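You operate a simulated robot arm through the tools that you are given. There is no shell and no other tool. Be economical: measure what you need, move in short steps, check, and stop when the job is done.

Carry out the task below with a simulated robot arm. There is one attempt and no reset: what you move stays moved.

Task
Change the burnt blue board in the wide drawer for the spare.
Fine: the spare lies on the blue mat; burnt board on the mat, drawer closed, green latch back across it; the drive is dead, as its label says.

Only the result counts: the job must be done as asked and must still hold three seconds after the hand-in. Knocking over, shifting, dropping, spilling or breaking anything else fails it.

Robot
A 7-joint arm with a two-finger parallel gripper on a trunk, on a base that drives. Base frame: it is fixed to the floor where the robot stands at the start and does not move with it; the origin is under the middle of the robot, x ahead of it, y to its left, z up. Units: m, degrees, N and s.
With the tool pointing down near the work surface it reaches from about 0.1 to 0.48 m from the robot's upright axis, wherever it stands. Its first joint turns from -166.0 to 166.0 degrees. Places, roughly: blue board (20x9x4 cm) [0.3, 0.9, 0.7]; blue mat [0.3, 1, 0.7]; green latch [0.4, 0.1, 0.8]; pocket of the wide drawer [0.5, 0.3, 0.8]; red catch [0.3, 0.6, 0.8]; white lever [0.5, 0, 0.8]; wide drawer [0.5, 0.3, 0.8]. Payload 1.57 kg.
Tool frame: the origin (TCP) lies between the finger pads and is the grasp point; the fingertips stand 0.03 m ahead of it; z points along the fingers, y is the line along which they close. Largest opening 0.08 m; finger width 0.017, thickness 0.012; the body of the gripper, 0.04 by 0.082 m, starts 0.08 m behind the TCP.
Orientation is told as [roll, pitch, yaw] about the base's x, y, z axes, in that order, counted from this pose: with the fingers straight down and closing along the base's y, the tool's x points along the base's -x, its y along +y and its z along -z.

Tools
- The arm moves only by the tool play_rows. Its argument "series" is one flat list of numbers, 7 for each row, row after row: the turn, a rotation vector about the base's x, y, z in degrees, then the shift along the base's x, y, z in m, then the closure in counts, from 0 (fully open) to 255 (shut). In form: [ax, ay, az, tx, ty, tz, fingers, ax, ay, az, tx, ty, tz, fingers, ...]. A call has 1 to 10 rows; each row is the pose to reach, as a shift and turn from the pose commanded when the call began. A row lasts 0.2 s, in which the tool goes at most 0.05 m and 8.6 degrees; a call with a longer step from one row to the next is refused whole, and so is a gripper value outside its range. A pose out of reach is approached as far as the arm can. The call stops where the force on the tool passes 40 N (or 10 N more than at its start, if that is more) or the arm is blocked; 0.2 s more then pass. The fingers move at their own pace (about 0.072 m/s each) and stop on an object; they squeeze with about 23 N. The grip force told is the motor's: it shows also when the fingers shut on nothing. Time passes only in rows, and 0.2 s behind the last, so rows that repeat a pose let the fingers close. It gives the time, the measured TCP pose, the force on the tool (base axes), the opening and the grip force at its end, in the units of the frame above (readings bear some noise), with the torque about the TCP (base axes, N m) and any sound that the robot's microphone picked up.
- Cameras (640 x 400 px; columns grow to the right, rows downward): "scene" is now at [0.2038, 0.0468, 1.5442]; the picture's right is [0.81, -0.59, 0.00], its down [-0.55, -0.75, -0.36] and it looks along [0.22, 0.29, -0.93] (base axes); focal length 253 px, centre (320, 200). "wrist" rides on the gripper at [0.072, -0.007, -0.122] in the tool frame; the picture's right is [0.09, 1.00, 0.00], its down [-0.84, 0.08, -0.54] and it looks along [-0.54, 0.05, 0.84] (tool axes); focal length 238 px, centre (320, 200). There is no depth. A picture from a camera that has moved, and an enlarged one, comes with that camera's place and axes in the base frame and with its lens.
- get_image(camera): a new picture of that camera. No time passes.
- slide_trunk(by): slides the trunk up (or, below 0, down) by that many m; the arm and the scene camera ride with it, the base frame stays. It gives what a move gives, with no picture.
- roll_base(legs): drives the robot by 1 to 6 legs, each [ahead, left, turn to the left] in m, m and degrees, along the robot's own axes; the way and the turn of a leg run together, so that a leg with both is an arc; at most 1.5 m and 180 degrees a leg. The arm and the cameras ride along, it lands a little off, and it stops where it bumps. It gives what a move gives.
- turn_head(pan, tilt): turns the head with the scene camera to pan (to the left, within 86 degrees either way) and tilt (down, from -29 to 69), counted from straight ahead of the robot. It gives what a move gives.
- inspect(camera, box): a new picture of the part [left, top, right, bottom] of that camera's present view, enlarged. No time passes.
- job_done(): hands the job in; it is judged then, once.

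Go step by step. Nothing tells you exact positions but the pictures and the camera data: compare them with the known pose of the tool, close in by small moves and look again before you grip or let go. The budget is 120 turns and 78 pictures, counting those below and the enlarged ones. Unless the task says otherwise, let go and move clear before handing in, and close with one line.

The tools are called after "Emit:" as a command line: name --argument value ..., lists and objects as JSON in quotes. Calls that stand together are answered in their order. play_rows: Moves the arm, as the interface text tells. Its arguments: {"type":"object","properties":{"series":{"type":"array","items":{"type":"number"}}},"required":["series"]} The other tools are called the same way: slide_trunk (by) slides the trunk up or down; roll_base (legs) drives the base; turn_head (pan, tilt) turns the head that bears the scene camera; get_image (camera) takes a picture; inspect (camera, box) takes an enlarged picture of a part of a camera's view; job_done () hands the job in.

At the start:

```text
t: 0.0
tcp_pos: [0.1242, 0.37, 1.0094]
tool_rot: [0.0, 0.0, 0.0]
wrist_force: [-0.1, 0.1, 0.0]
ft_torque: [0.01, -0.01, 0.0]
width: 0.0799
finger_force: 0.1
trunk travel left (down, up): [-0.807, 0.183]
robot x, y, heading: [-0.0032, -0.0032, -0.1]
head pan, tilt: [53.8, 68.6]
```

scene: 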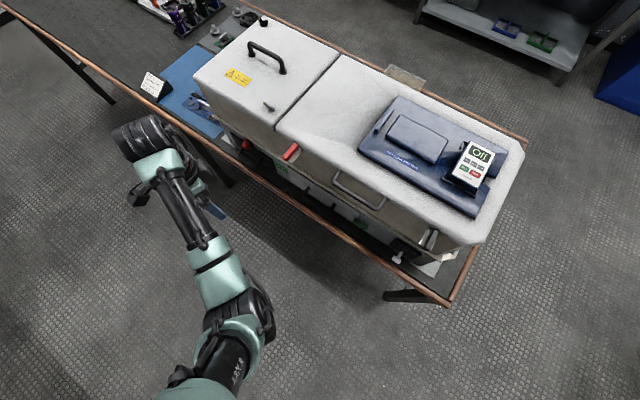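
wrist: 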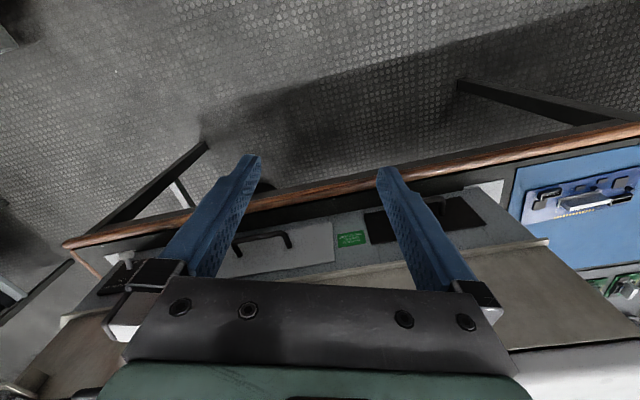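

The machine stands on a bench along y, with its front facing the robot. I'll look closer at the front and the mat before moving.

Emit:
inspect --camera "scene" --box '[220, 120, 480, 300]'

Emit:
inspect --camera "wrist" --box '[60, 120, 640, 340]'

Emit:
inspect --camera "scene" --box '[130, 0, 290, 140]'

```text
2.22 times, centred on (350, 210) of scene
camera zoom: at [0.2038, 0.0468, 1.5442], right [0.81, -0.59, 0.0], down [-0.55, -0.75, -0.36], along [0.22, 0.29, -0.93], focal length 561 px, centre (253, 178)
```

zoom: 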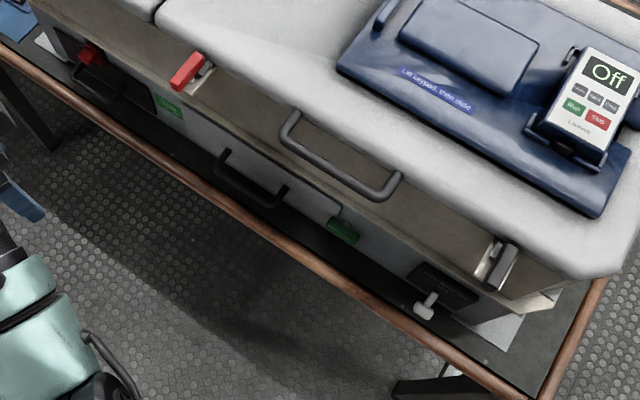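

```text
1.10 times, centred on (350, 230) of wrist
camera zoom: at [0.0532, 0.3615, 1.1316], right [-0.09, 1.0, 0.0], down [0.84, 0.08, 0.54], along [0.54, 0.05, -0.84], focal length 263 px, centre (287, 167)
```

zoom: 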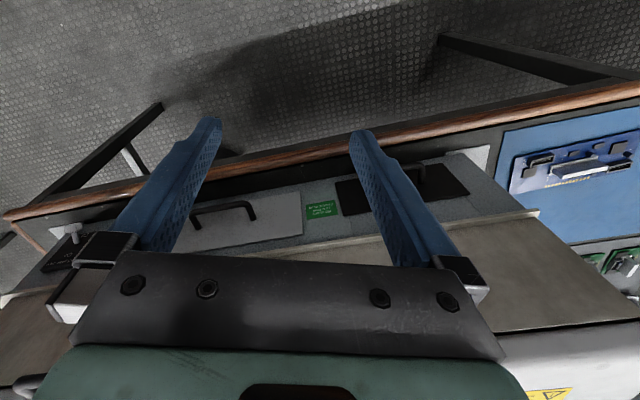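

```text
2.86 times, centred on (210, 70) of scene
camera zoom: at [0.2038, 0.0468, 1.5442], right [0.81, -0.59, 0.0], down [-0.55, -0.75, -0.36], along [0.22, 0.29, -0.93], focal length 722 px, centre (634, 571)
```

zoom: 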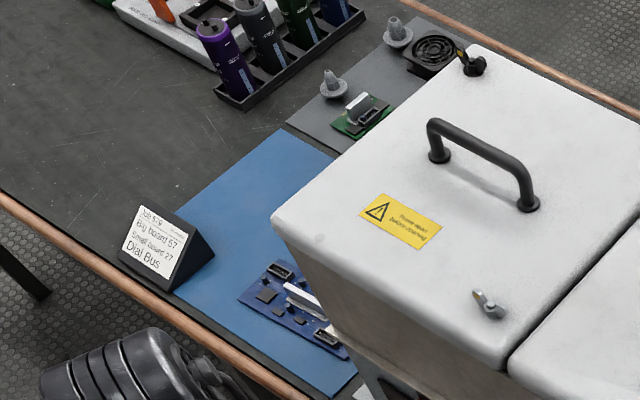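

I need to read the labels on the machine's front, so I'll back off and look at it from a flatter angle.

Emit:
roll_base --legs '[[-0.6, 0, 0]]'

Emit:
slide_trunk --by -0.3

Emit:
turn_head --pan 20 --tilt 30

Emit:
get_image --camera "scene"

```text
t: 3.4
tcp_pos: [-0.4726, 0.3689, 1.0105]
tool_rot: [-0.1, -0.1, 0.4]
wrist_force: [0.4, 0.5, -1.2]
ft_torque: [-0.01, 0.02, -0.03]
width: 0.08
finger_force: 0.0
trunk travel left (down, up): [-0.807, 0.183]
robot x, y, heading: [-0.5953, -0.0019, 0.7]
head pan, tilt: [53.8, 68.6]
```

```text
t: 6.4
tcp_pos: [-0.4706, 0.3677, 0.709]
tool_rot: [0.0, -0.1, 0.5]
wrist_force: [0.3, -0.7, -0.2]
ft_torque: [-0.01, 0.02, 0.03]
width: 0.0801
finger_force: 0.0
trunk travel left (down, up): [-0.507, 0.483]
robot x, y, heading: [-0.5946, 0.0019, 0.4]
head pan, tilt: [53.8, 68.6]
```

```text
t: 7.4
tcp_pos: [-0.4728, 0.3687, 0.7093]
tool_rot: [0.0, 0.0, 0.4]
wrist_force: [-0.2, -0.7, -0.4]
ft_torque: [0.0, 0.0, 0.06]
width: 0.0799
finger_force: 0.1
trunk travel left (down, up): [-0.507, 0.483]
robot x, y, heading: [-0.5974, -0.0035, 0.4]
head pan, tilt: [20.0, 30.0]
```

```text
72 pictures are left
camera scene: at [-0.3395, 0.0322, 1.2955], right [0.35, -0.94, 0.0], down [-0.47, -0.17, -0.87], along [0.81, 0.3, -0.5], focal length 253 px, centre (320, 200)
```

scene: 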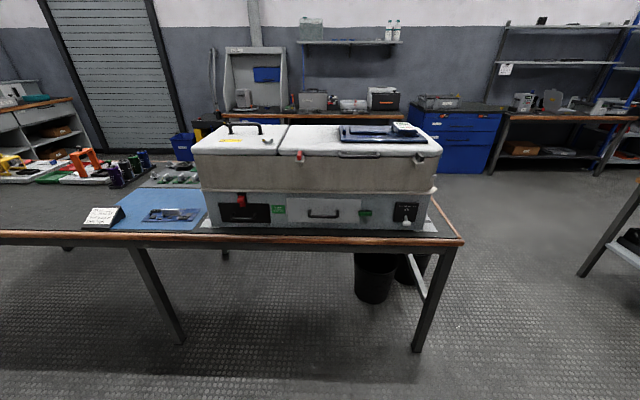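

Emit:
inspect --camera "scene" --box '[195, 180, 325, 240]'

Emit:
inspect --camera "scene" --box '[320, 180, 450, 240]'

Emit:
inspect --camera "scene" --box '[265, 195, 291, 220]'

Emit:
inspect --camera "scene" --box '[388, 195, 428, 230]'

```text
4.92 times, centred on (260, 210) of scene
camera zoom: at [-0.3395, 0.0322, 1.2955], right [0.35, -0.94, 0.0], down [-0.47, -0.17, -0.87], along [0.81, 0.3, -0.5], focal length 1244 px, centre (615, 151)
```

zoom: 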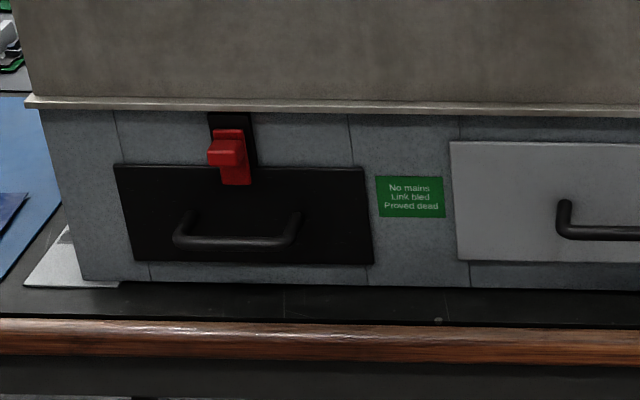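

```text
4.92 times, centred on (385, 210) of scene
camera zoom: at [-0.3395, 0.0322, 1.2955], right [0.35, -0.94, 0.0], down [-0.47, -0.17, -0.87], along [0.81, 0.3, -0.5], focal length 1244 px, centre (0, 151)
```

zoom: 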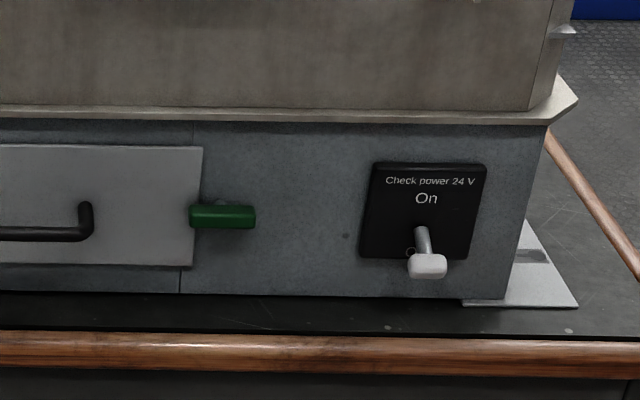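

```text
16.00 times, centred on (278, 208) of scene
camera zoom: at [-0.3395, 0.0322, 1.2955], right [0.35, -0.94, 0.0], down [-0.47, -0.17, -0.87], along [0.81, 0.3, -0.5], focal length 4042 px, centre (992, 80)
```

zoom: 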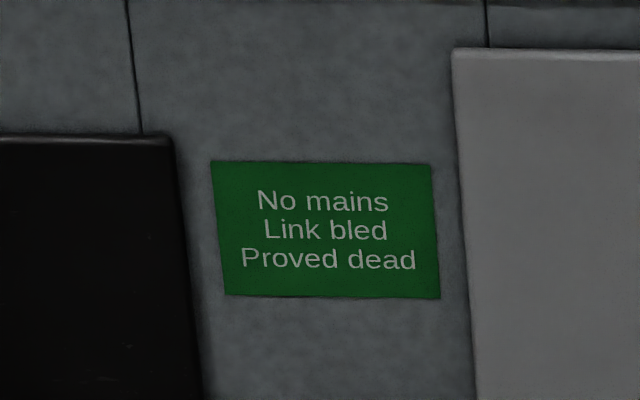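

```text
11.43 times, centred on (408, 212) of scene
camera zoom: at [-0.3395, 0.0322, 1.2955], right [0.35, -0.94, 0.0], down [-0.47, -0.17, -0.87], along [0.81, 0.3, -0.5], focal length 2887 px, centre (-686, 57)
```

zoom: 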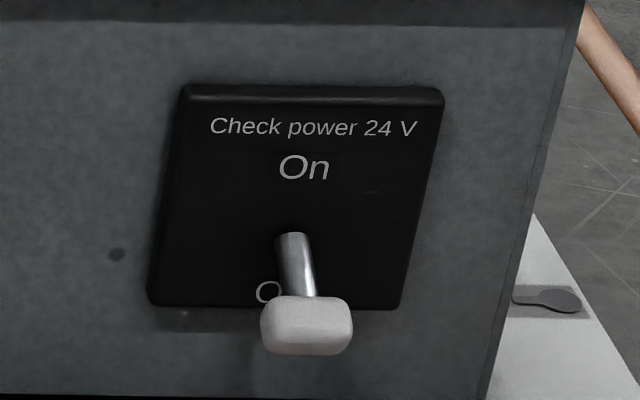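

Power lever and keypad both read Off, and the label says the drive is dead. Triangulation puts the green latch at about (0.43, 0.146, 0.80). I'll zoom in on the latch, handle, spare board and card.

Emit:
inspect --camera "scene" --box '[285, 195, 385, 230]'

Emit:
inspect --camera "scene" --box '[80, 180, 210, 240]'

Emit:
inspect --camera "scene" --box '[353, 203, 379, 224]'

```text
6.40 times, centred on (335, 212) of scene
camera zoom: at [-0.3395, 0.0322, 1.2955], right [0.35, -0.94, 0.0], down [-0.47, -0.17, -0.87], along [0.81, 0.3, -0.5], focal length 1617 px, centre (224, 120)
```

zoom: 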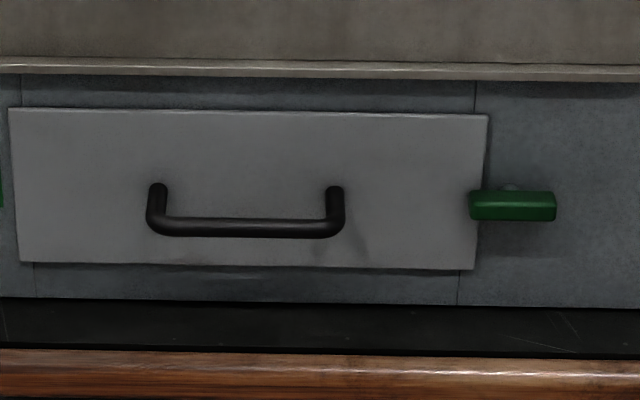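

```text
4.92 times, centred on (145, 210) of scene
camera zoom: at [-0.3395, 0.0322, 1.2955], right [0.35, -0.94, 0.0], down [-0.47, -0.17, -0.87], along [0.81, 0.3, -0.5], focal length 1244 px, centre (1182, 151)
```

zoom: 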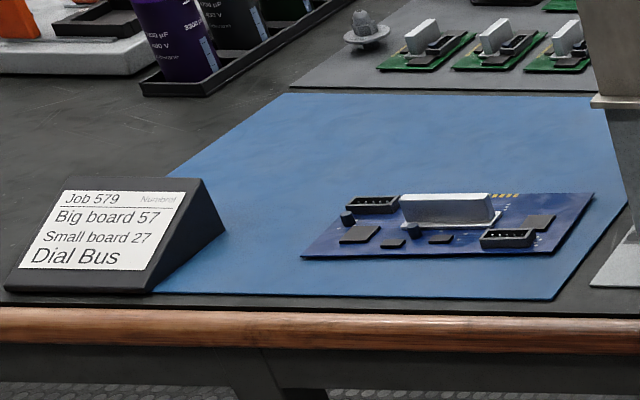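

```text
16.00 times, centred on (366, 214) of scene
camera zoom: at [-0.3395, 0.0322, 1.2955], right [0.35, -0.94, 0.0], down [-0.47, -0.17, -0.87], along [0.81, 0.3, -0.5], focal length 4042 px, centre (-416, -16)
```

zoom: 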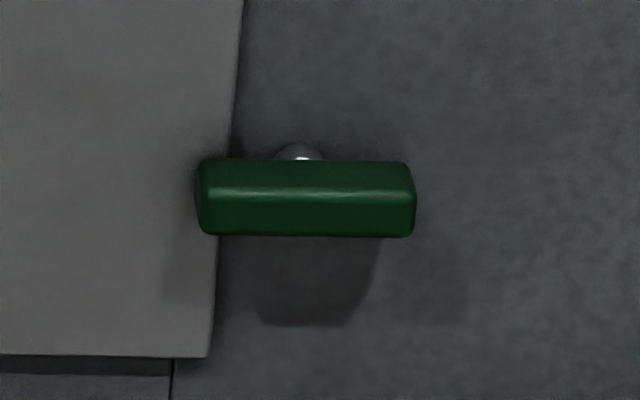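

The latch is a turn-bar on a centre pin, and the drawer handle is at about (0.365, 0.28, 0.795). I'm swinging the tool to point forward (+x) here, in free space.

Emit:
play_rows --series '[0, -8.5, 0, 0.03, -0.03, 0.01, 0, 0, -17, 0, 0.06, -0.06, 0.02, 0, 0, -25.5, 0, 0.09, -0.09, 0.03, 0, 0, -34, 0, 0.12, -0.12, 0.04, 0, 0, -42.5, 0, 0.15, -0.15, 0.05, 0, 0, -51, 0, 0.18, -0.18, 0.06, 0, 0, -59.5, 0, 0.21, -0.21, 0.07, 0, 0, -68, 0, 0.24, -0.24, 0.08, 0, 0, -76.5, 0, 0.27, -0.27, 0.09, 0, 0, -85, 0, 0.29, -0.3, 0.1, 0]'

```text
t: 9.6
tcp_pos: [-0.1812, 0.0686, 0.8128]
tool_rot: [-4.2, -85.0, 4.2]
wrist_force: [0.7, -0.9, 0.3]
ft_torque: [0.0, -0.01, 0.01]
width: 0.0803
finger_force: 0.2
trunk travel left (down, up): [-0.507, 0.483]
robot x, y, heading: [-0.5934, -0.0022, 0.2]
head pan, tilt: [20.0, 30.0]
```

Emit:
play_rows --series '[8.5, 0, 0, 0, 0, 0, 0, 17, 0, 0, 0, 0, 0, 0, 25.5, 0, 0, 0, 0, 0, 0, 34, 0, 0, 0, 0, 0, 0, 42.5, 0, 0, 0, 0, 0, 0, 51, 0, 0, 0, 0, 0, 0, 59.5, 0, 0, 0, 0, 0, 0, 68, 0, 0, 0, 0, 0, 0, 76.5, 0, 0, 0, 0, 0, 0, 85, 0, 0, 0, 0, 0, 0]'

```text
t: 11.8
tcp_pos: [-0.1645, 0.0734, 0.8263]
tool_rot: [89.0, -10.9, -84.8]
wrist_force: [0.1, -0.1, -0.4]
ft_torque: [0.0, -0.05, 0.01]
width: 0.08
finger_force: 0.1
out of reach, approached as far as the arm can: row 9, 10
trunk travel left (down, up): [-0.507, 0.483]
robot x, y, heading: [-0.5945, -0.0005, 0.4]
head pan, tilt: [20.0, 30.0]
```

The roll stops about 11° short on this side, so I'll try the other direction.

Emit:
play_rows --series '[-8.5, 0, 0, 0, 0, 0, 0, -17, 0, 0, 0, 0, 0, 0, -25.5, 0, 0, 0, 0, 0, 0, -34, 0, 0, 0, 0, 0, 0, -42.5, 0, 0, 0, 0, 0, 0, -51, 0, 0, 0, 0, 0, 0, -59.5, 0, 0, 0, 0, 0, 0, -68, 0, 0, 0, 0, 0, 0, -76.5, 0, 0, 0, 0, 0, 0, -85, 0, 0, 0, 0, 0, 0]'

Emit:
play_rows --series '[-8.5, 0, 0, 0, 0, 0, 0, -17, 0, 0, 0, 0, 0, 0, -25.5, 0, 0, 0, 0, 0, 0, -34, 0, 0, 0, 0, 0, 0, -42.5, 0, 0, 0, 0, 0, 0, -51, 0, 0, 0, 0, 0, 0, -59.5, 0, 0, 0, 0, 0, 0, -68, 0, 0, 0, 0, 0, 0, -76.5, 0, 0, 0, 0, 0, 0, -85, 0, 0, 0, 0, 0, 0]'

Emit:
get_image --camera "scene"

```text
t: 14.0
tcp_pos: [-0.1656, 0.0731, 0.8247]
tool_rot: [-51.2, -82.1, 51.0]
wrist_force: [0.4, -0.2, -0.3]
ft_torque: [-0.03, 0.01, -0.02]
width: 0.0801
finger_force: 0.1
trunk travel left (down, up): [-0.507, 0.483]
robot x, y, heading: [-0.5943, -0.004, 0.4]
head pan, tilt: [20.0, 30.0]
```

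```text
t: 16.2
tcp_pos: [-0.1655, 0.0733, 0.8263]
tool_rot: [-90.1, 1.2, 85.0]
wrist_force: [0.6, -0.4, -0.2]
ft_torque: [-0.01, -0.03, -0.01]
width: 0.08
finger_force: 0.1
trunk travel left (down, up): [-0.507, 0.483]
robot x, y, heading: [-0.5919, -0.0031, 0.2]
head pan, tilt: [20.0, 30.0]
```

```text
64 pictures are left
camera scene: at [-0.3395, 0.0321, 1.2956], right [0.35, -0.94, 0.0], down [-0.47, -0.17, -0.87], along [0.81, 0.3, -0.5], focal length 253 px, centre (320, 200)
```

scene: 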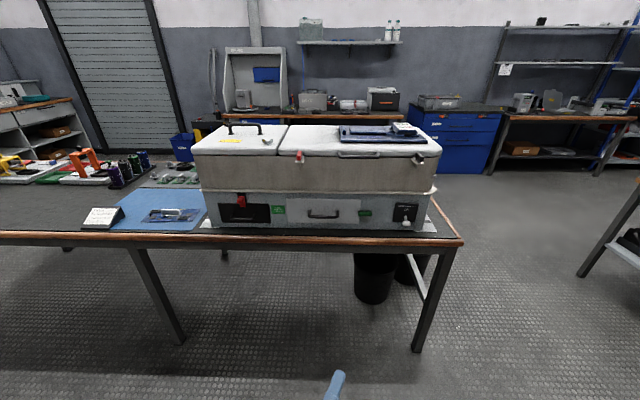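

The tool points forward with the fingers closing vertically. I'll test how much further it can roll, since the latch has to turn 90°.

Emit:
play_rows --series '[-8.5, 0, 0, 0, 0, 0, 0, -17, 0, 0, 0, 0, 0, 0, -25.5, 0, 0, 0, 0, 0, 0, -34, 0, 0, 0, 0, 0, 0, -42.5, 0, 0, 0, 0, 0, 0, -51, 0, 0, 0, 0, 0, 0, -59.5, 0, 0, 0, 0, 0, 0, -68, 0, 0, 0, 0, 0, 0, -76.5, 0, 0, 0, 0, 0, 0, -85, 0, 0, 0, 0, 0, 0]'

```text
t: 18.4
tcp_pos: [-0.1662, 0.0735, 0.8236]
tool_rot: [-142.6, 83.9, 37.1]
wrist_force: [-0.6, 0.4, -0.3]
ft_torque: [-0.03, -0.01, 0.05]
width: 0.0799
finger_force: 0.0
trunk travel left (down, up): [-0.507, 0.483]
robot x, y, heading: [-0.5936, -0.0035, 0.5]
head pan, tilt: [20.0, 30.0]
```

Emit:
play_rows --series '[8.5, 0, 0, 0, 0, 0, 0, 17, 0, 0, 0, 0, 0, 0, 25.5, 0, 0, 0, 0, 0, 0, 34, 0, 0, 0, 0, 0, 0, 42.5, 0, 0, 0, 0, 0, 0, 51, 0, 0, 0, 0, 0, 0, 59.5, 0, 0, 0, 0, 0, 0, 68, 0, 0, 0, 0, 0, 0, 76.5, 0, 0, 0, 0, 0, 0, 85, 0, 0, 0, 0, 0, 0]'

Emit:
play_rows --series '[0, 0, 4.6, 0, 0, 0, 0, 0, 0, 4.6, 0, 0, 0, 0]'

Emit:
roll_base --legs '[[0.44, 0.07, 0]]'

Emit:
turn_head --pan 0 --tilt 60

Emit:
get_image --camera "scene"

Emit:
get_image --camera "wrist"

```text
t: 20.6
tcp_pos: [-0.1649, 0.0733, 0.824]
tool_rot: [-90.2, 0.8, 85.0]
wrist_force: [0.2, 0.0, 0.7]
ft_torque: [0.03, 0.02, -0.03]
width: 0.08
finger_force: 0.1
trunk travel left (down, up): [-0.507, 0.483]
robot x, y, heading: [-0.594, -0.001, 0.5]
head pan, tilt: [20.0, 30.0]
```

```text
t: 21.2
tcp_pos: [-0.1654, 0.0727, 0.825]
tool_rot: [-90.1, 1.1, 89.8]
wrist_force: [0.3, -0.3, 0.8]
ft_torque: [0.02, 0.04, 0.02]
width: 0.0798
finger_force: 0.1
trunk travel left (down, up): [-0.507, 0.483]
robot x, y, heading: [-0.5931, -0.0002, 0.4]
head pan, tilt: [20.0, 30.0]
```

```text
t: 23.9
tcp_pos: [0.2663, 0.1503, 0.8245]
tool_rot: [-90.0, 1.0, 90.2]
wrist_force: [0.3, -1.3, 0.2]
ft_torque: [0.01, 0.02, 0.01]
width: 0.0801
finger_force: 0.1
trunk travel left (down, up): [-0.507, 0.483]
robot x, y, heading: [-0.1646, 0.0743, 1.0]
head pan, tilt: [20.0, 30.0]
```

```text
t: 24.8
tcp_pos: [0.2673, 0.1519, 0.8244]
tool_rot: [-90.1, 1.0, 90.2]
wrist_force: [-0.1, 0.9, -0.3]
ft_torque: [-0.01, 0.0, 0.0]
width: 0.0799
finger_force: 0.2
trunk travel left (down, up): [-0.507, 0.483]
robot x, y, heading: [-0.1647, 0.0704, 0.9]
head pan, tilt: [0.0, 60.0]
```

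```text
63 pictures are left
camera scene: at [0.0745, 0.0772, 1.2535], right [0.02, -1.0, 0.0], down [-0.87, -0.01, -0.5], along [0.5, 0.01, -0.87], focal length 253 px, centre (320, 200)
```

scene: 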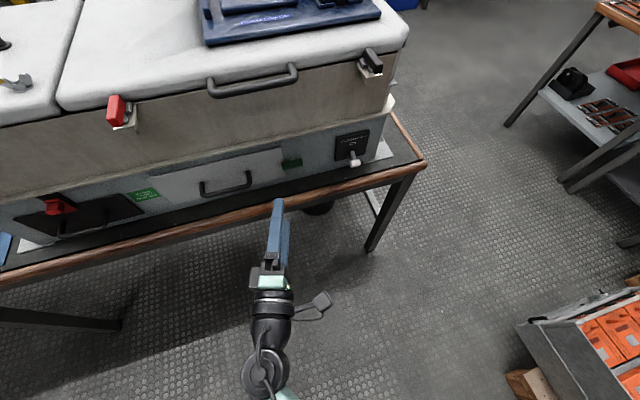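

```text
62 pictures are left
camera wrist: at [0.145, 0.0772, 0.8327], right [0.0, -0.11, -0.99], down [-0.54, 0.83, -0.09], along [0.84, 0.54, -0.06], focal length 238 px, centre (320, 200)
```

wrist: 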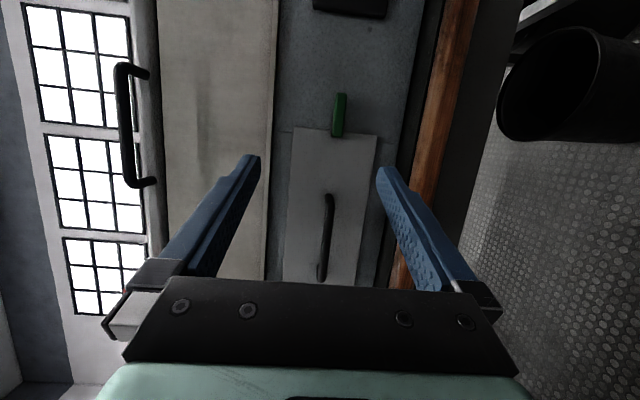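

All three views agree that the latch is at about (0.43, 0.144, 0.802). I'm moving the open fingers close in front of it.

Emit:
play_rows --series '[0, 0, 0, 0.04, -0.005, -0.022, 0, 0, 0, 0, 0.08, -0.007, -0.022, 0, 0, 0, 0, 0.11, -0.007, -0.022, 0, 0, 0, 0, 0.115, -0.007, -0.022, 0]'

Emit:
get_image --camera "wrist"

Emit:
inspect --camera "scene" --box '[210, 120, 370, 220]'

```text
t: 25.8
tcp_pos: [0.3832, 0.1436, 0.8031]
tool_rot: [-90.1, 1.0, 90.2]
wrist_force: [0.1, -0.2, 0.4]
ft_torque: [-0.02, -0.05, 0.0]
width: 0.08
finger_force: 0.0
trunk travel left (down, up): [-0.507, 0.483]
robot x, y, heading: [-0.1611, 0.0672, 1.1]
head pan, tilt: [0.0, 60.0]
```

```text
61 pictures are left
camera wrist: at [0.2616, 0.0697, 0.8108], right [0.0, -0.11, -0.99], down [-0.54, 0.83, -0.09], along [0.84, 0.54, -0.06], focal length 238 px, centre (320, 200)
```

wrist: 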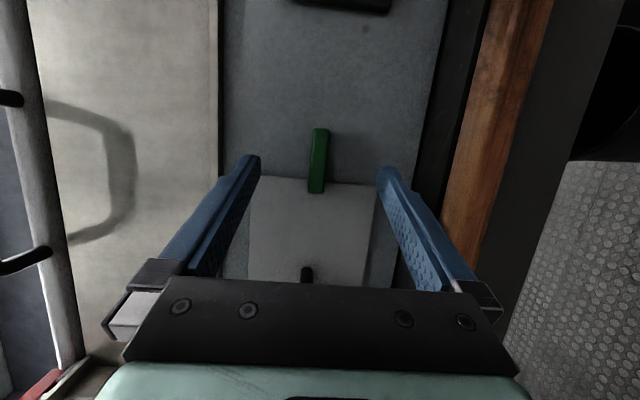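

```text
4.00 times, centred on (290, 170) of scene
camera zoom: at [0.0744, 0.0771, 1.2535], right [0.02, -1.0, 0.0], down [-0.87, -0.01, -0.5], along [0.5, 0.01, -0.87], focal length 1010 px, centre (440, 320)
```

zoom: 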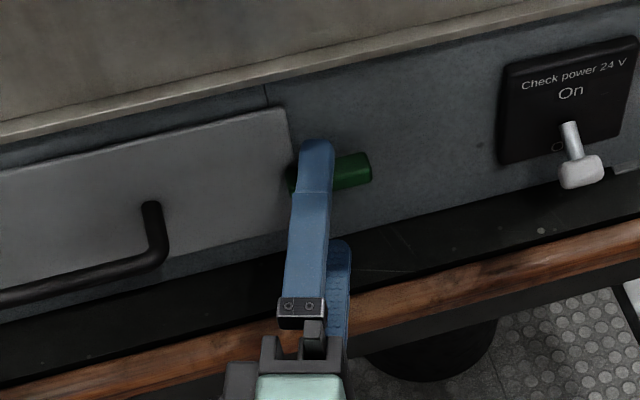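

The machine is turned about 18° on the bench; the front's normal is roughly (-0.95, -0.31). I'll yaw the tool to match it.

Emit:
play_rows --series '[0, 0, 6, -0.005, -0.004, 0, 0, 0, 0, 12, -0.003, -0.008, 0, 0, 0, 0, 18, 0.0, -0.012, 0, 0, 0, 0, 18, 0.0, -0.012, 0, 0]'

Emit:
get_image --camera "wrist"

Emit:
inspect --camera "scene" --box '[210, 120, 370, 220]'

```text
t: 26.8
tcp_pos: [0.3814, 0.1297, 0.804]
tool_rot: [-90.1, 0.9, 108.2]
wrist_force: [0.8, 0.0, -0.4]
ft_torque: [0.04, -0.01, -0.02]
width: 0.0802
finger_force: 0.0
trunk travel left (down, up): [-0.507, 0.483]
robot x, y, heading: [-0.1636, 0.0721, 1.1]
head pan, tilt: [0.0, 60.0]
```

```text
59 pictures are left
camera wrist: at [0.2881, 0.023, 0.8119], right [0.04, -0.1, -0.99], down [-0.78, 0.62, -0.09], along [0.63, 0.77, -0.06], focal length 238 px, centre (320, 200)
```

wrist: 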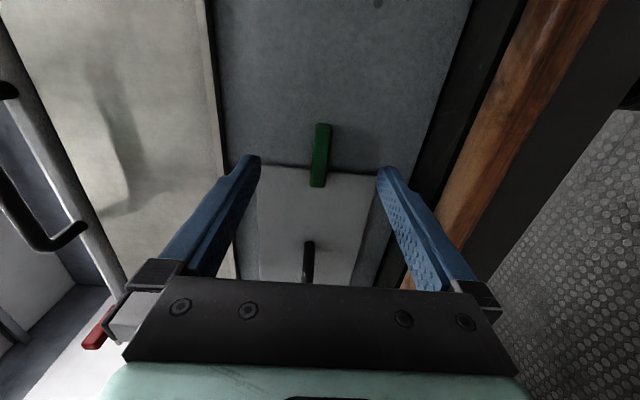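

```text
4.00 times, centred on (290, 170) of scene
camera zoom: at [0.0744, 0.0771, 1.2535], right [0.02, -1.0, 0.0], down [-0.87, -0.01, -0.5], along [0.5, 0.01, -0.87], focal length 1010 px, centre (440, 320)
```

zoom: 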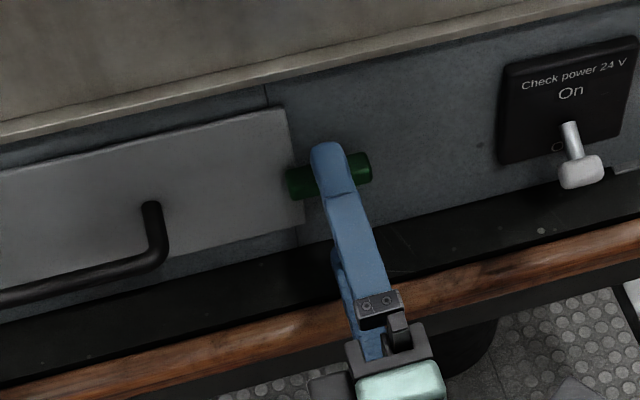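

The fingers straddle the latch and line up with it. I'll advance 3 cm along the normal and close.

Emit:
play_rows --series '[0, 0, 0, 0.015, 0.005, -0.001, 0, 0, 0, 0, 0.0295, 0.0105, -0.001, 0, 0, 0, 0, 0.0295, 0.0105, -0.001, 120, 0, 0, 0, 0.0295, 0.0105, -0.001, 255, 0, 0, 0, 0.0295, 0.0105, -0.001, 255, 0, 0, 0, 0.0295, 0.0105, -0.001, 255]'

Emit:
get_image --camera "wrist"

```text
t: 28.2
tcp_pos: [0.4124, 0.1398, 0.8045]
tool_rot: [-90.1, 1.0, 108.3]
wrist_force: [0.9, -0.6, 0.0]
ft_torque: [0.02, 0.04, 0.01]
width: 0.0128
finger_force: 30.0
trunk travel left (down, up): [-0.507, 0.483]
robot x, y, heading: [-0.1632, 0.0703, 1.0]
head pan, tilt: [0.0, 60.0]
```

```text
57 pictures are left
camera wrist: at [0.3176, 0.0324, 0.8118], right [0.04, -0.1, -0.99], down [-0.78, 0.62, -0.09], along [0.63, 0.77, -0.06], focal length 238 px, centre (320, 200)
```

wrist: 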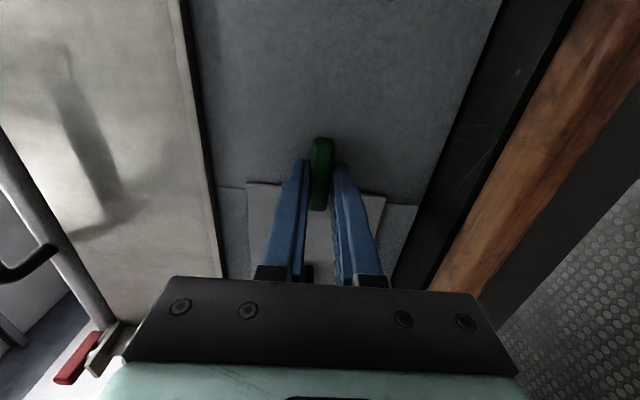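

The latch is gripped, 12.8 mm thick. I'll turn it about the face normal in steps, watching the torque.

Emit:
play_rows --series '[-7.6, -2.47, 0, 0, 0, 0, 255, -15.2, -4.94, 0, 0, 0, 0, 255, -22.8, -7.4, 0, 0, 0, 0, 255]'

Emit:
inspect --camera "scene" --box '[210, 120, 370, 220]'

```text
t: 29.0
tcp_pos: [0.4104, 0.1396, 0.8025]
tool_rot: [-90.2, 25.2, 108.0]
wrist_force: [-7.4, -5.2, 4.9]
ft_torque: [0.04, -0.26, 0.15]
width: 0.0124
finger_force: 29.3
trunk travel left (down, up): [-0.507, 0.483]
robot x, y, heading: [-0.16, 0.0682, 0.8]
head pan, tilt: [0.0, 60.0]
```

```text
4.00 times, centred on (290, 170) of scene
camera zoom: at [0.0732, 0.0765, 1.2538], right [0.02, -1.0, 0.0], down [-0.87, -0.01, -0.5], along [0.5, 0.01, -0.87], focal length 1010 px, centre (440, 320)
```

zoom: 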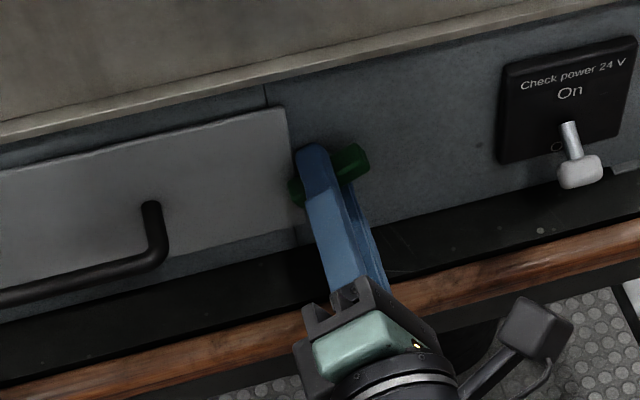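

The latch turns freely, so I'll continue to about 90°.

Emit:
play_rows --series '[-7.6, -2.47, 0, 0, 0, 0, 255, -15.2, -4.94, 0, 0, 0, 0, 255, -22.8, -7.4, 0, 0, 0, 0, 255, -30.4, -9.9, 0, 0, 0, 0, 255, -38, -12.35, 0, 0, 0, 0, 255, -45.6, -14.8, 0, 0, 0, 0, 255, -53.2, -17.3, 0, 0, 0, 0, 255, -60.8, -19.8, 0, 0, 0, 0, 255, -62.8, -20.4, 0, 0, 0, 0, 255]'

Emit:
inspect --camera "scene" --box '[210, 120, 370, 220]'

```text
t: 31.1
tcp_pos: [0.412, 0.1398, 0.8137]
tool_rot: [-175.8, 88.6, 21.9]
wrist_force: [-19.1, -5.9, 10.2]
ft_torque: [0.65, 0.27, 0.45]
width: 0.0128
finger_force: 30.0
trunk travel left (down, up): [-0.507, 0.483]
robot x, y, heading: [-0.1677, 0.0747, 0.8]
head pan, tilt: [0.0, 60.0]
stopped in row 9: the force on the tool passed its limit at 46 N (the readings are from after the stop); the commanded pose is now the measured one
```

```text
4.00 times, centred on (290, 170) of scene
camera zoom: at [0.071, 0.0769, 1.2536], right [0.02, -1.0, 0.0], down [-0.86, -0.01, -0.5], along [0.5, 0.01, -0.86], focal length 1010 px, centre (440, 320)
```

zoom: 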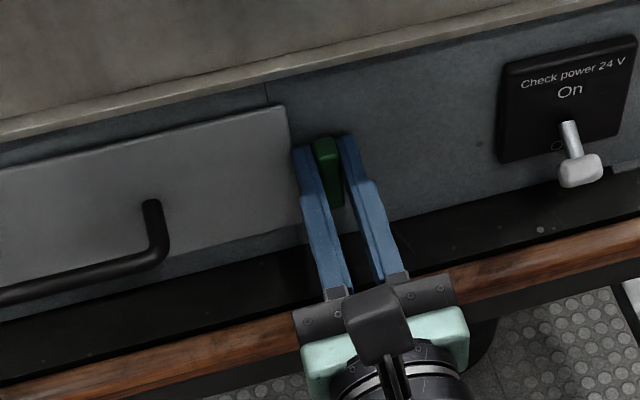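

The latch is upright and clear of the drawer, at its stop. I'll open slightly and back straight off.

Emit:
play_rows --series '[0, 0, 0, 0, 0, 0, 150, 0, 0, 0, 0, 0, 0, 150, 0, 0, 0, -0.038, -0.0124, 0, 150, 0, 0, 0, -0.076, -0.0247, 0, 100, 0, 0, 0, -0.1, -0.033, 0, 0, 0, 0, 0, -0.1, -0.033, 0, 0]'

Emit:
inspect --camera "scene" --box '[130, 100, 370, 250]'

```text
t: 31.8
tcp_pos: [0.4125, 0.1344, 0.8124]
tool_rot: [-177.3, 88.7, 19.2]
wrist_force: [8.8, -6.4, 4.0]
ft_torque: [-0.57, 1.58, -0.27]
width: 0.0245
finger_force: 0.1
trunk travel left (down, up): [-0.507, 0.483]
robot x, y, heading: [-0.1637, 0.0733, 1.1]
head pan, tilt: [0.0, 60.0]
stopped in row 3: the force on the tool passed its limit at 107 N (the readings are from after the stop); the commanded pose is now the measured one
```

```text
2.67 times, centred on (250, 175) of scene
camera zoom: at [0.0746, 0.0762, 1.2532], right [0.02, -1.0, 0.0], down [-0.87, -0.01, -0.5], along [0.5, 0.01, -0.87], focal length 674 px, centre (507, 267)
```

zoom: 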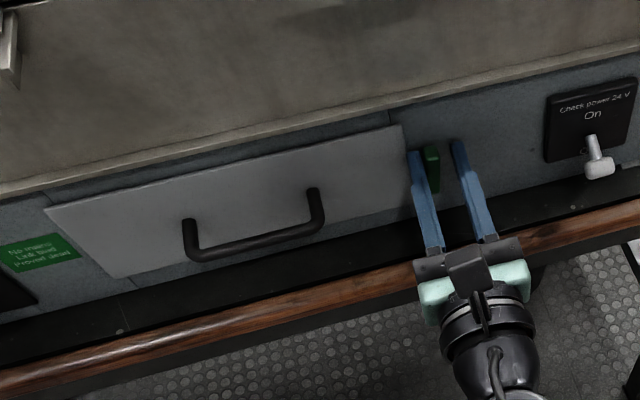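

Something resisted: the left finger is against the latch. I'll recentre sideways, open a bit more and look.

Emit:
play_rows --series '[0, 0, 0, 0, 0, 0, 110, 0, 0, 0, -0.0015, 0.0045, 0, 110, 0, 0, 0, -0.0015, 0.0045, 0, 110]'

Emit:
get_image --camera "wrist"

Emit:
inspect --camera "scene" --box '[260, 140, 350, 196]'

```text
t: 32.6
tcp_pos: [0.412, 0.1329, 0.8145]
tool_rot: [-177.6, 88.8, 18.4]
wrist_force: [20.0, -18.8, 4.1]
ft_torque: [-0.48, 0.9, -0.65]
width: 0.0244
finger_force: 0.2
trunk travel left (down, up): [-0.507, 0.483]
robot x, y, heading: [-0.1623, 0.0726, 0.9]
head pan, tilt: [0.0, 60.0]
```

```text
53 pictures are left
camera wrist: at [0.2919, 0.1043, 0.8837], right [0.27, -0.96, 0.09], down [-0.48, -0.22, -0.85], along [0.83, 0.19, -0.52], focal length 238 px, centre (320, 200)
```

wrist: 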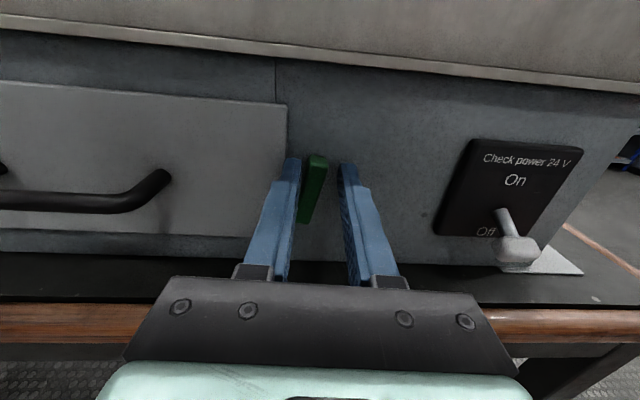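

```text
7.11 times, centred on (305, 168) of scene
camera zoom: at [0.0764, 0.0752, 1.2531], right [0.02, -1.0, 0.0], down [-0.87, -0.01, -0.5], along [0.5, 0.01, -0.87], focal length 1796 px, centre (427, 428)
```

zoom: 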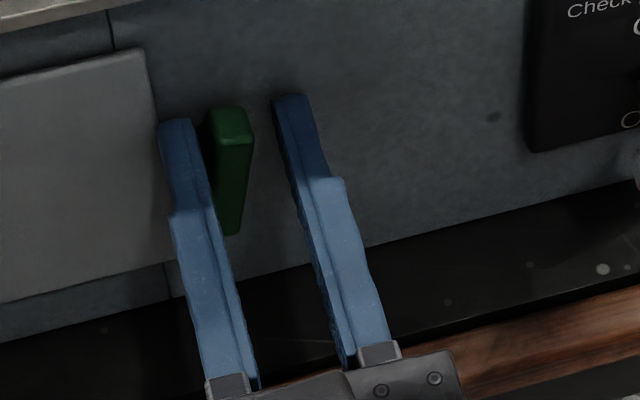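

The left fingertip is wedged against the drawer plate's edge. I'll close slightly to free it, then retract slowly.

Emit:
play_rows --series '[0, 0, 0, 0, 0, 0, 195, 0, 0, 0, 0, 0, 0, 195, 0, 0, 0, -0.0095, -0.0031, 0, 195, 0, 0, 0, -0.019, -0.0062, 0, 195, 0, 0, 0, -0.0285, -0.0093, 0, 195]'

```text
t: 33.3
tcp_pos: [0.4111, 0.135, 0.8145]
tool_rot: [-178.3, 88.6, 17.6]
wrist_force: [14.4, -2.2, 0.6]
ft_torque: [-0.06, 3.16, -0.03]
width: 0.0178
finger_force: 0.0
trunk travel left (down, up): [-0.507, 0.483]
robot x, y, heading: [-0.1607, 0.0679, 0.8]
head pan, tilt: [0.0, 60.0]
stopped in row 3: the force on the tool passed its limit at 50 N (the readings are from after the stop); the commanded pose is now the measured one
```

The resistance acts about 6 cm above the TCP, where the camera sits, so the wrist camera is probably hitting the arm itself. I'll back off with the base and keep the arm still.

Emit:
roll_base --legs '[[-0.095, -0.031, 0]]'

Emit:
get_image --camera "scene"

```text
t: 34.0
tcp_pos: [0.4113, 0.1342, 0.8155]
tool_rot: [-178.3, 88.6, 17.6]
wrist_force: [18.8, 1.9, -4.9]
ft_torque: [-0.22, 0.46, -0.09]
width: 0.02
finger_force: 0.3
trunk travel left (down, up): [-0.507, 0.483]
robot x, y, heading: [-0.1631, 0.0723, 0.9]
head pan, tilt: [0.0, 60.0]
stopped in leg 1: the force on the tool passed its limit at 72 N (the readings are from after the stop); the commanded pose is now the measured one
```

```text
51 pictures are left
camera scene: at [0.0742, 0.0762, 1.2529], right [0.02, -1.0, 0.0], down [-0.87, -0.01, -0.5], along [0.5, 0.01, -0.87], focal length 253 px, centre (320, 200)
```

scene: 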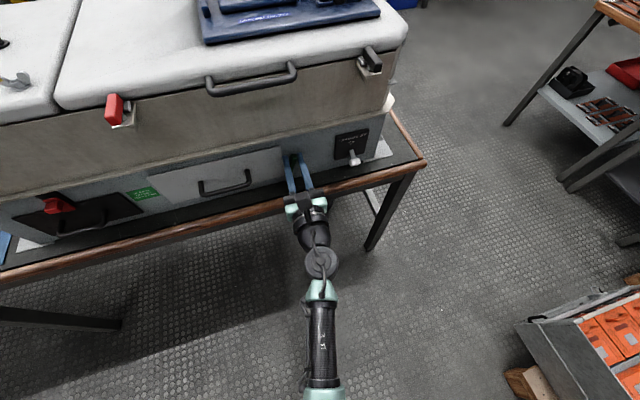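

The left finger is probably jammed between the latch and the drawer plate's edge. I'll grip again and turn the latch back about 20° around its pin to free it.

Emit:
play_rows --series '[0, 0, 0, 0, 0, 0, 255, 0, 0, 0, 0, 0, 0, 255, 6.66, 2.16, 0, 0.0004, -0.0013, -0.0001, 255, 13.3, 4.33, 0, 0.0008, -0.0026, -0.0003, 255, 20, 6.5, 0, 0.0012, -0.0038, -0.0007, 255]'

Emit:
inspect --camera "scene" --box '[260, 140, 350, 196]'

```text
t: 35.2
tcp_pos: [0.4114, 0.1358, 0.8132]
tool_rot: [-91.2, 68.8, 105.0]
wrist_force: [6.4, 15.1, -15.8]
ft_torque: [-0.03, 0.29, 0.67]
width: 0.0134
finger_force: 30.5
trunk travel left (down, up): [-0.507, 0.483]
robot x, y, heading: [-0.1652, 0.0705, 1.0]
head pan, tilt: [0.0, 60.0]
```

```text
7.11 times, centred on (305, 168) of scene
camera zoom: at [0.0734, 0.0774, 1.2529], right [0.02, -1.0, 0.0], down [-0.87, -0.02, -0.5], along [0.5, 0.01, -0.87], focal length 1796 px, centre (427, 428)
```

zoom: 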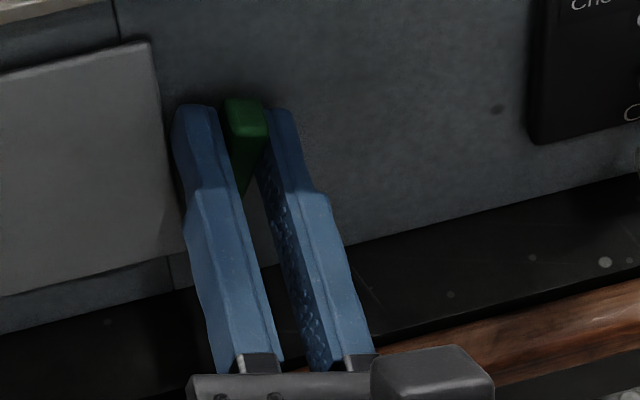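

The fingers now look clear of the plate. I'll open a little and retract gently.

Emit:
play_rows --series '[0, 0, 0, 0, 0, 0, 195, 0, 0, 0, 0, 0, 0, 195, 0, 0, 0, -0.01, -0.003, 0, 195, 0, 0, 0, -0.02, -0.006, 0, 195, 0, 0, 0, -0.035, -0.01, 0, 195, 0, 0, 0, -0.055, -0.016, 0, 195]'

Emit:
inspect --camera "scene" --box '[260, 140, 350, 196]'

```text
t: 36.6
tcp_pos: [0.3536, 0.1133, 0.8153]
tool_rot: [-92.1, 69.1, 103.5]
wrist_force: [-0.6, -0.5, 0.4]
ft_torque: [-0.01, 0.02, 0.0]
width: 0.0187
finger_force: 0.0
trunk travel left (down, up): [-0.507, 0.483]
robot x, y, heading: [-0.1667, 0.0704, 1.1]
head pan, tilt: [0.0, 60.0]
```

```text
7.11 times, centred on (305, 168) of scene
camera zoom: at [0.0714, 0.0757, 1.2535], right [0.02, -1.0, 0.0], down [-0.87, -0.01, -0.5], along [0.5, 0.01, -0.87], focal length 1796 px, centre (427, 428)
```

zoom: 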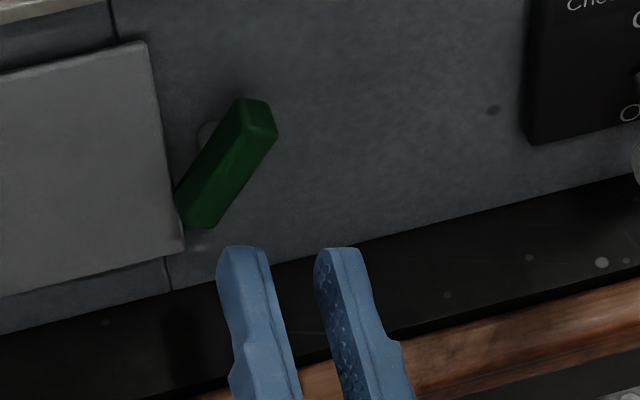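

Free. The latch stands at about 65°, barely off the plate, so I'll nudge its upper end to vertical from the right with closed fingers.

Emit:
play_rows --series '[0, 0, 4.5, 0.0, -0.02, 0.007, 255, 0, 0, 4.5, 0.0169, -0.0393, 0.007, 255, 0, 0, 4.5, 0.05, -0.0285, 0.007, 255, 0, 0, 4.5, 0.0739, -0.0208, 0.007, 255, 0, 0, 4.5, 0.0708, -0.0113, 0.007, 255, 0, 0, 4.5, 0.0677, -0.0018, 0.007, 255, 0, 0, 4.5, 0.0646, 0.0077, 0.007, 255, 0, 0, 4.5, 0.0677, -0.0018, 0.007, 255, 0, 0, 4.5, 0.03, -0.0158, 0.007, 255, 0, 0, 4.5, -0.01, -0.03, 0.007, 255]'

Emit:
inspect --camera "scene" --box '[260, 140, 350, 196]'

```text
t: 38.8
tcp_pos: [0.348, 0.086, 0.8243]
tool_rot: [-92.2, 68.8, 108.5]
wrist_force: [0.4, 0.0, -0.1]
ft_torque: [0.01, 0.01, 0.01]
width: 0.0
finger_force: 21.1
trunk travel left (down, up): [-0.507, 0.483]
robot x, y, heading: [-0.1679, 0.07, 0.8]
head pan, tilt: [0.0, 60.0]
```

```text
7.11 times, centred on (305, 168) of scene
camera zoom: at [0.0717, 0.076, 1.2534], right [0.02, -1.0, 0.0], down [-0.87, -0.01, -0.5], along [0.5, 0.01, -0.87], focal length 1796 px, centre (427, 428)
```

zoom: 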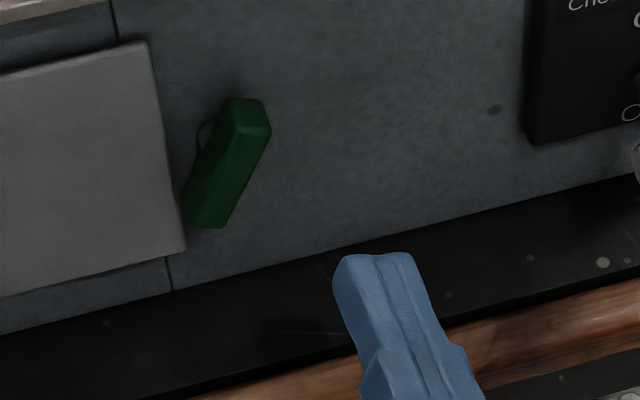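

Emit:
play_rows --series '[0, 0, 0, 0.04, -0.005, 0, 255, 0, 0, 0, 0.0795, 0.0065, 0, 255, 0, 0, 0, 0.075, 0.0205, 0, 255, 0, 0, 0, 0.0702, 0.035, 0, 255, 0, 0, 0, 0.0677, 0.0426, 0, 255, 0, 0, 0, 0.0677, 0.0426, 0, 255, 0, 0, 0, 0.072, 0.028, 0, 255, 0, 0, 0, 0.035, 0.01, 0, 255, 0, 0, 0, 0, 0, 0, 255]'

Emit:
inspect --camera "scene" --box '[260, 140, 350, 196]'

```text
t: 40.8
tcp_pos: [0.3449, 0.0847, 0.821]
tool_rot: [-92.1, 69.0, 108.3]
wrist_force: [-0.3, -0.3, 0.1]
ft_torque: [-0.01, 0.02, 0.0]
width: 0.0
finger_force: 20.8
trunk travel left (down, up): [-0.507, 0.483]
robot x, y, heading: [-0.168, 0.0719, 0.9]
head pan, tilt: [0.0, 60.0]
```

```text
7.11 times, centred on (305, 168) of scene
camera zoom: at [0.0714, 0.0759, 1.2535], right [0.02, -1.0, 0.0], down [-0.87, -0.01, -0.5], along [0.5, 0.01, -0.87], focal length 1796 px, centre (427, 428)
```

zoom: 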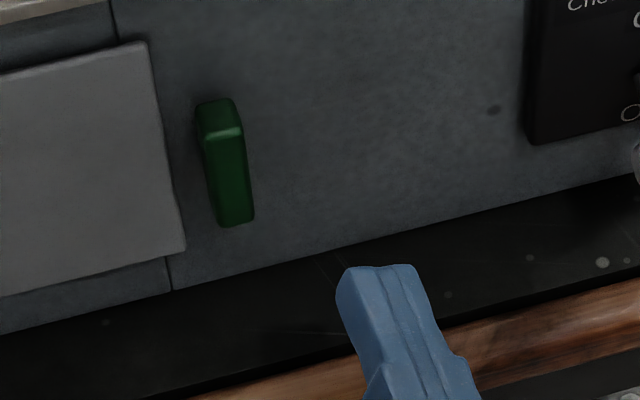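

The latch is now vertical. Next I'll roll the fingers back to closing vertically and line up in front of the drawer handle.

Emit:
play_rows --series '[8.1, 2.64, 0, -0.03, -0.01, 0, 255, 16.2, 5.27, 0, -0.07, -0.01, 0, 200, 24.4, 7.9, 0, -0.075, 0.02, -0.005, 100, 32.5, 10.5, 0, -0.075, 0.05, -0.01, 0, 40.6, 13.2, 0, -0.072, 0.08, -0.015, 0, 48.7, 15.8, 0, -0.07, 0.11, -0.02, 0, 56.8, 18.5, 0, -0.067, 0.14, -0.026, 0, 64.9, 21.1, 0, -0.067, 0.167, -0.026, 0, 65.6, 21.3, 0, -0.067, 0.167, -0.026, 0]'

Emit:
get_image --camera "wrist"

Emit:
inspect --camera "scene" --box '[130, 110, 330, 235]'

```text
t: 42.8
tcp_pos: [0.28, 0.2521, 0.7983]
tool_rot: [-92.2, -0.1, 108.0]
wrist_force: [0.7, 0.1, 0.0]
ft_torque: [0.03, 0.0, -0.02]
width: 0.0802
finger_force: 0.0
trunk travel left (down, up): [-0.507, 0.483]
robot x, y, heading: [-0.1668, 0.0704, 0.9]
head pan, tilt: [0.0, 60.0]
```

```text
46 pictures are left
camera wrist: at [0.1857, 0.1451, 0.7994], right [0.06, -0.07, -1.0], down [-0.77, 0.63, -0.1], along [0.63, 0.77, -0.02], focal length 238 px, centre (320, 200)
```

wrist: 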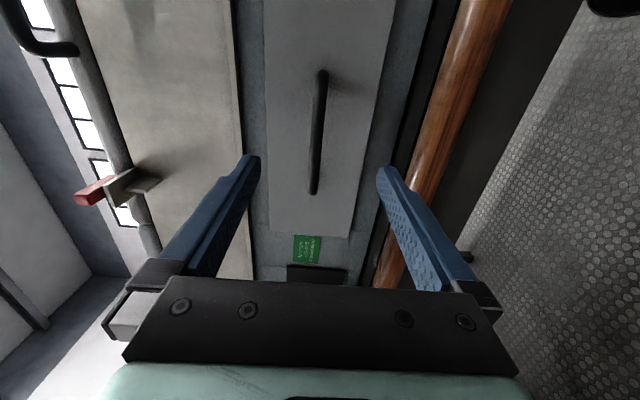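

```text
3.20 times, centred on (230, 172) of scene
camera zoom: at [0.0716, 0.0757, 1.2535], right [0.02, -1.0, 0.0], down [-0.87, -0.01, -0.5], along [0.5, 0.01, -0.87], focal length 808 px, centre (608, 288)
```

zoom: 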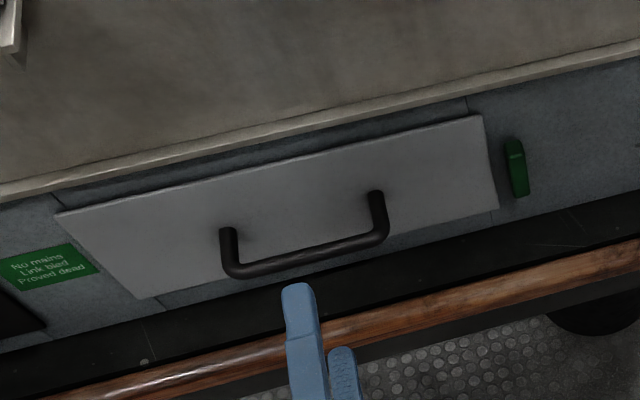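

The handle bar's centre is at about (0.36, 0.278, 0.80). I'll advance 7.5 cm and close on it.

Emit:
play_rows --series '[0, 0, -1, 0.04, 0.013, 0, 0, 0, 0, -1, 0.06, 0.02, 0, 0, 0, 0, -1, 0.072, 0.024, 0, 0, 0, 0, -1, 0.072, 0.024, 0, 255, 0, 0, -1, 0.072, 0.024, 0, 255, 0, 0, -1, 0.072, 0.024, 0, 255, 0, 0, -1, 0.072, 0.024, 0, 255]'

Emit:
get_image --camera "wrist"

```text
t: 44.4
tcp_pos: [0.352, 0.2746, 0.8038]
tool_rot: [-92.8, 0.1, 107.0]
wrist_force: [1.8, 0.3, 21.4]
ft_torque: [-0.02, -0.03, 0.27]
width: 0.0107
finger_force: 28.2
trunk travel left (down, up): [-0.507, 0.483]
robot x, y, heading: [-0.1672, 0.071, 1.0]
head pan, tilt: [0.0, 60.0]
```

```text
44 pictures are left
camera wrist: at [0.2559, 0.1688, 0.8044], right [0.08, -0.07, -0.99], down [-0.76, 0.64, -0.11], along [0.65, 0.76, -0.01], focal length 238 px, centre (320, 200)
```

wrist: 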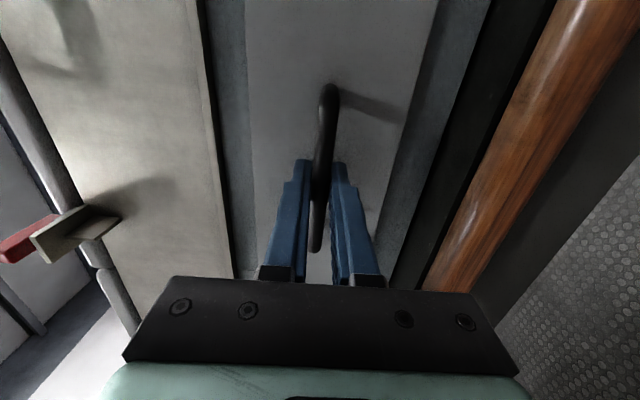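

Gripped. The bar sits a few mm higher than I aimed, so I'll relieve that and start a short test pull.

Emit:
play_rows --series '[0, 0, 0, 0, 0, 0.006, 255, 0, 0, 0, -0.0095, -0.003, 0.006, 255, 0, 0, 0, -0.019, -0.006, 0.006, 255, 0, 0, 0, -0.0285, -0.009, 0.006, 255, 0, 0, 0, -0.038, -0.012, 0.006, 255]'

Emit:
get_image --camera "scene"

```text
t: 45.6
tcp_pos: [0.3126, 0.2616, 0.8035]
tool_rot: [-92.2, -0.1, 106.7]
wrist_force: [3.5, -10.3, 8.4]
ft_torque: [0.05, 0.0, -0.23]
width: 0.0109
finger_force: 28.2
trunk travel left (down, up): [-0.507, 0.483]
robot x, y, heading: [-0.1618, 0.0692, 0.8]
head pan, tilt: [0.0, 60.0]
```

```text
43 pictures are left
camera scene: at [0.0713, 0.0745, 1.2536], right [0.02, -1.0, 0.0], down [-0.87, -0.01, -0.5], along [0.5, 0.01, -0.87], focal length 253 px, centre (320, 200)
```

scene: 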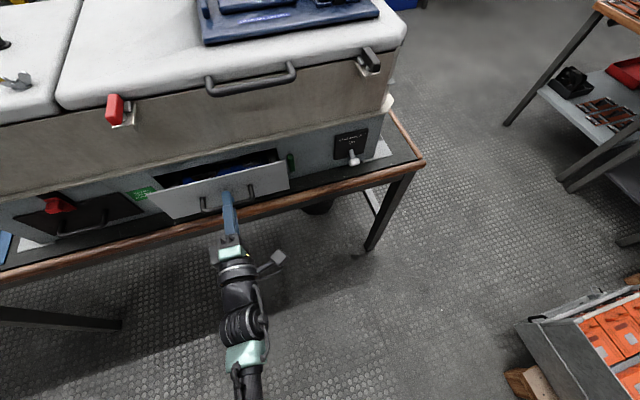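

The drawer is moving. I'll pull it further by driving the base back along the slide direction.

Emit:
roll_base --legs '[[-0.114, -0.037, 0]]'

Emit:
get_image --camera "scene"

```text
t: 46.9
tcp_pos: [0.1994, 0.2244, 0.8023]
tool_rot: [-92.2, 0.0, 106.8]
wrist_force: [3.8, -18.3, 6.7]
ft_torque: [0.0, -0.02, -0.15]
width: 0.0105
finger_force: 28.3
trunk travel left (down, up): [-0.507, 0.483]
robot x, y, heading: [-0.2794, 0.0311, 1.1]
head pan, tilt: [0.0, 60.0]
```

```text
42 pictures are left
camera scene: at [-0.0415, 0.0357, 1.2535], right [0.02, -1.0, 0.0], down [-0.87, -0.01, -0.5], along [0.5, 0.01, -0.87], focal length 253 px, centre (320, 200)
```

scene: 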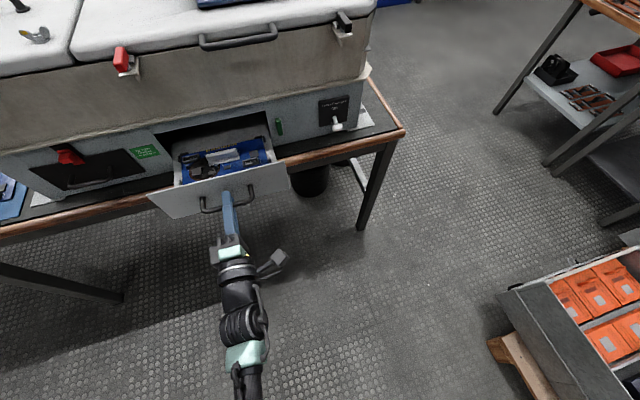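

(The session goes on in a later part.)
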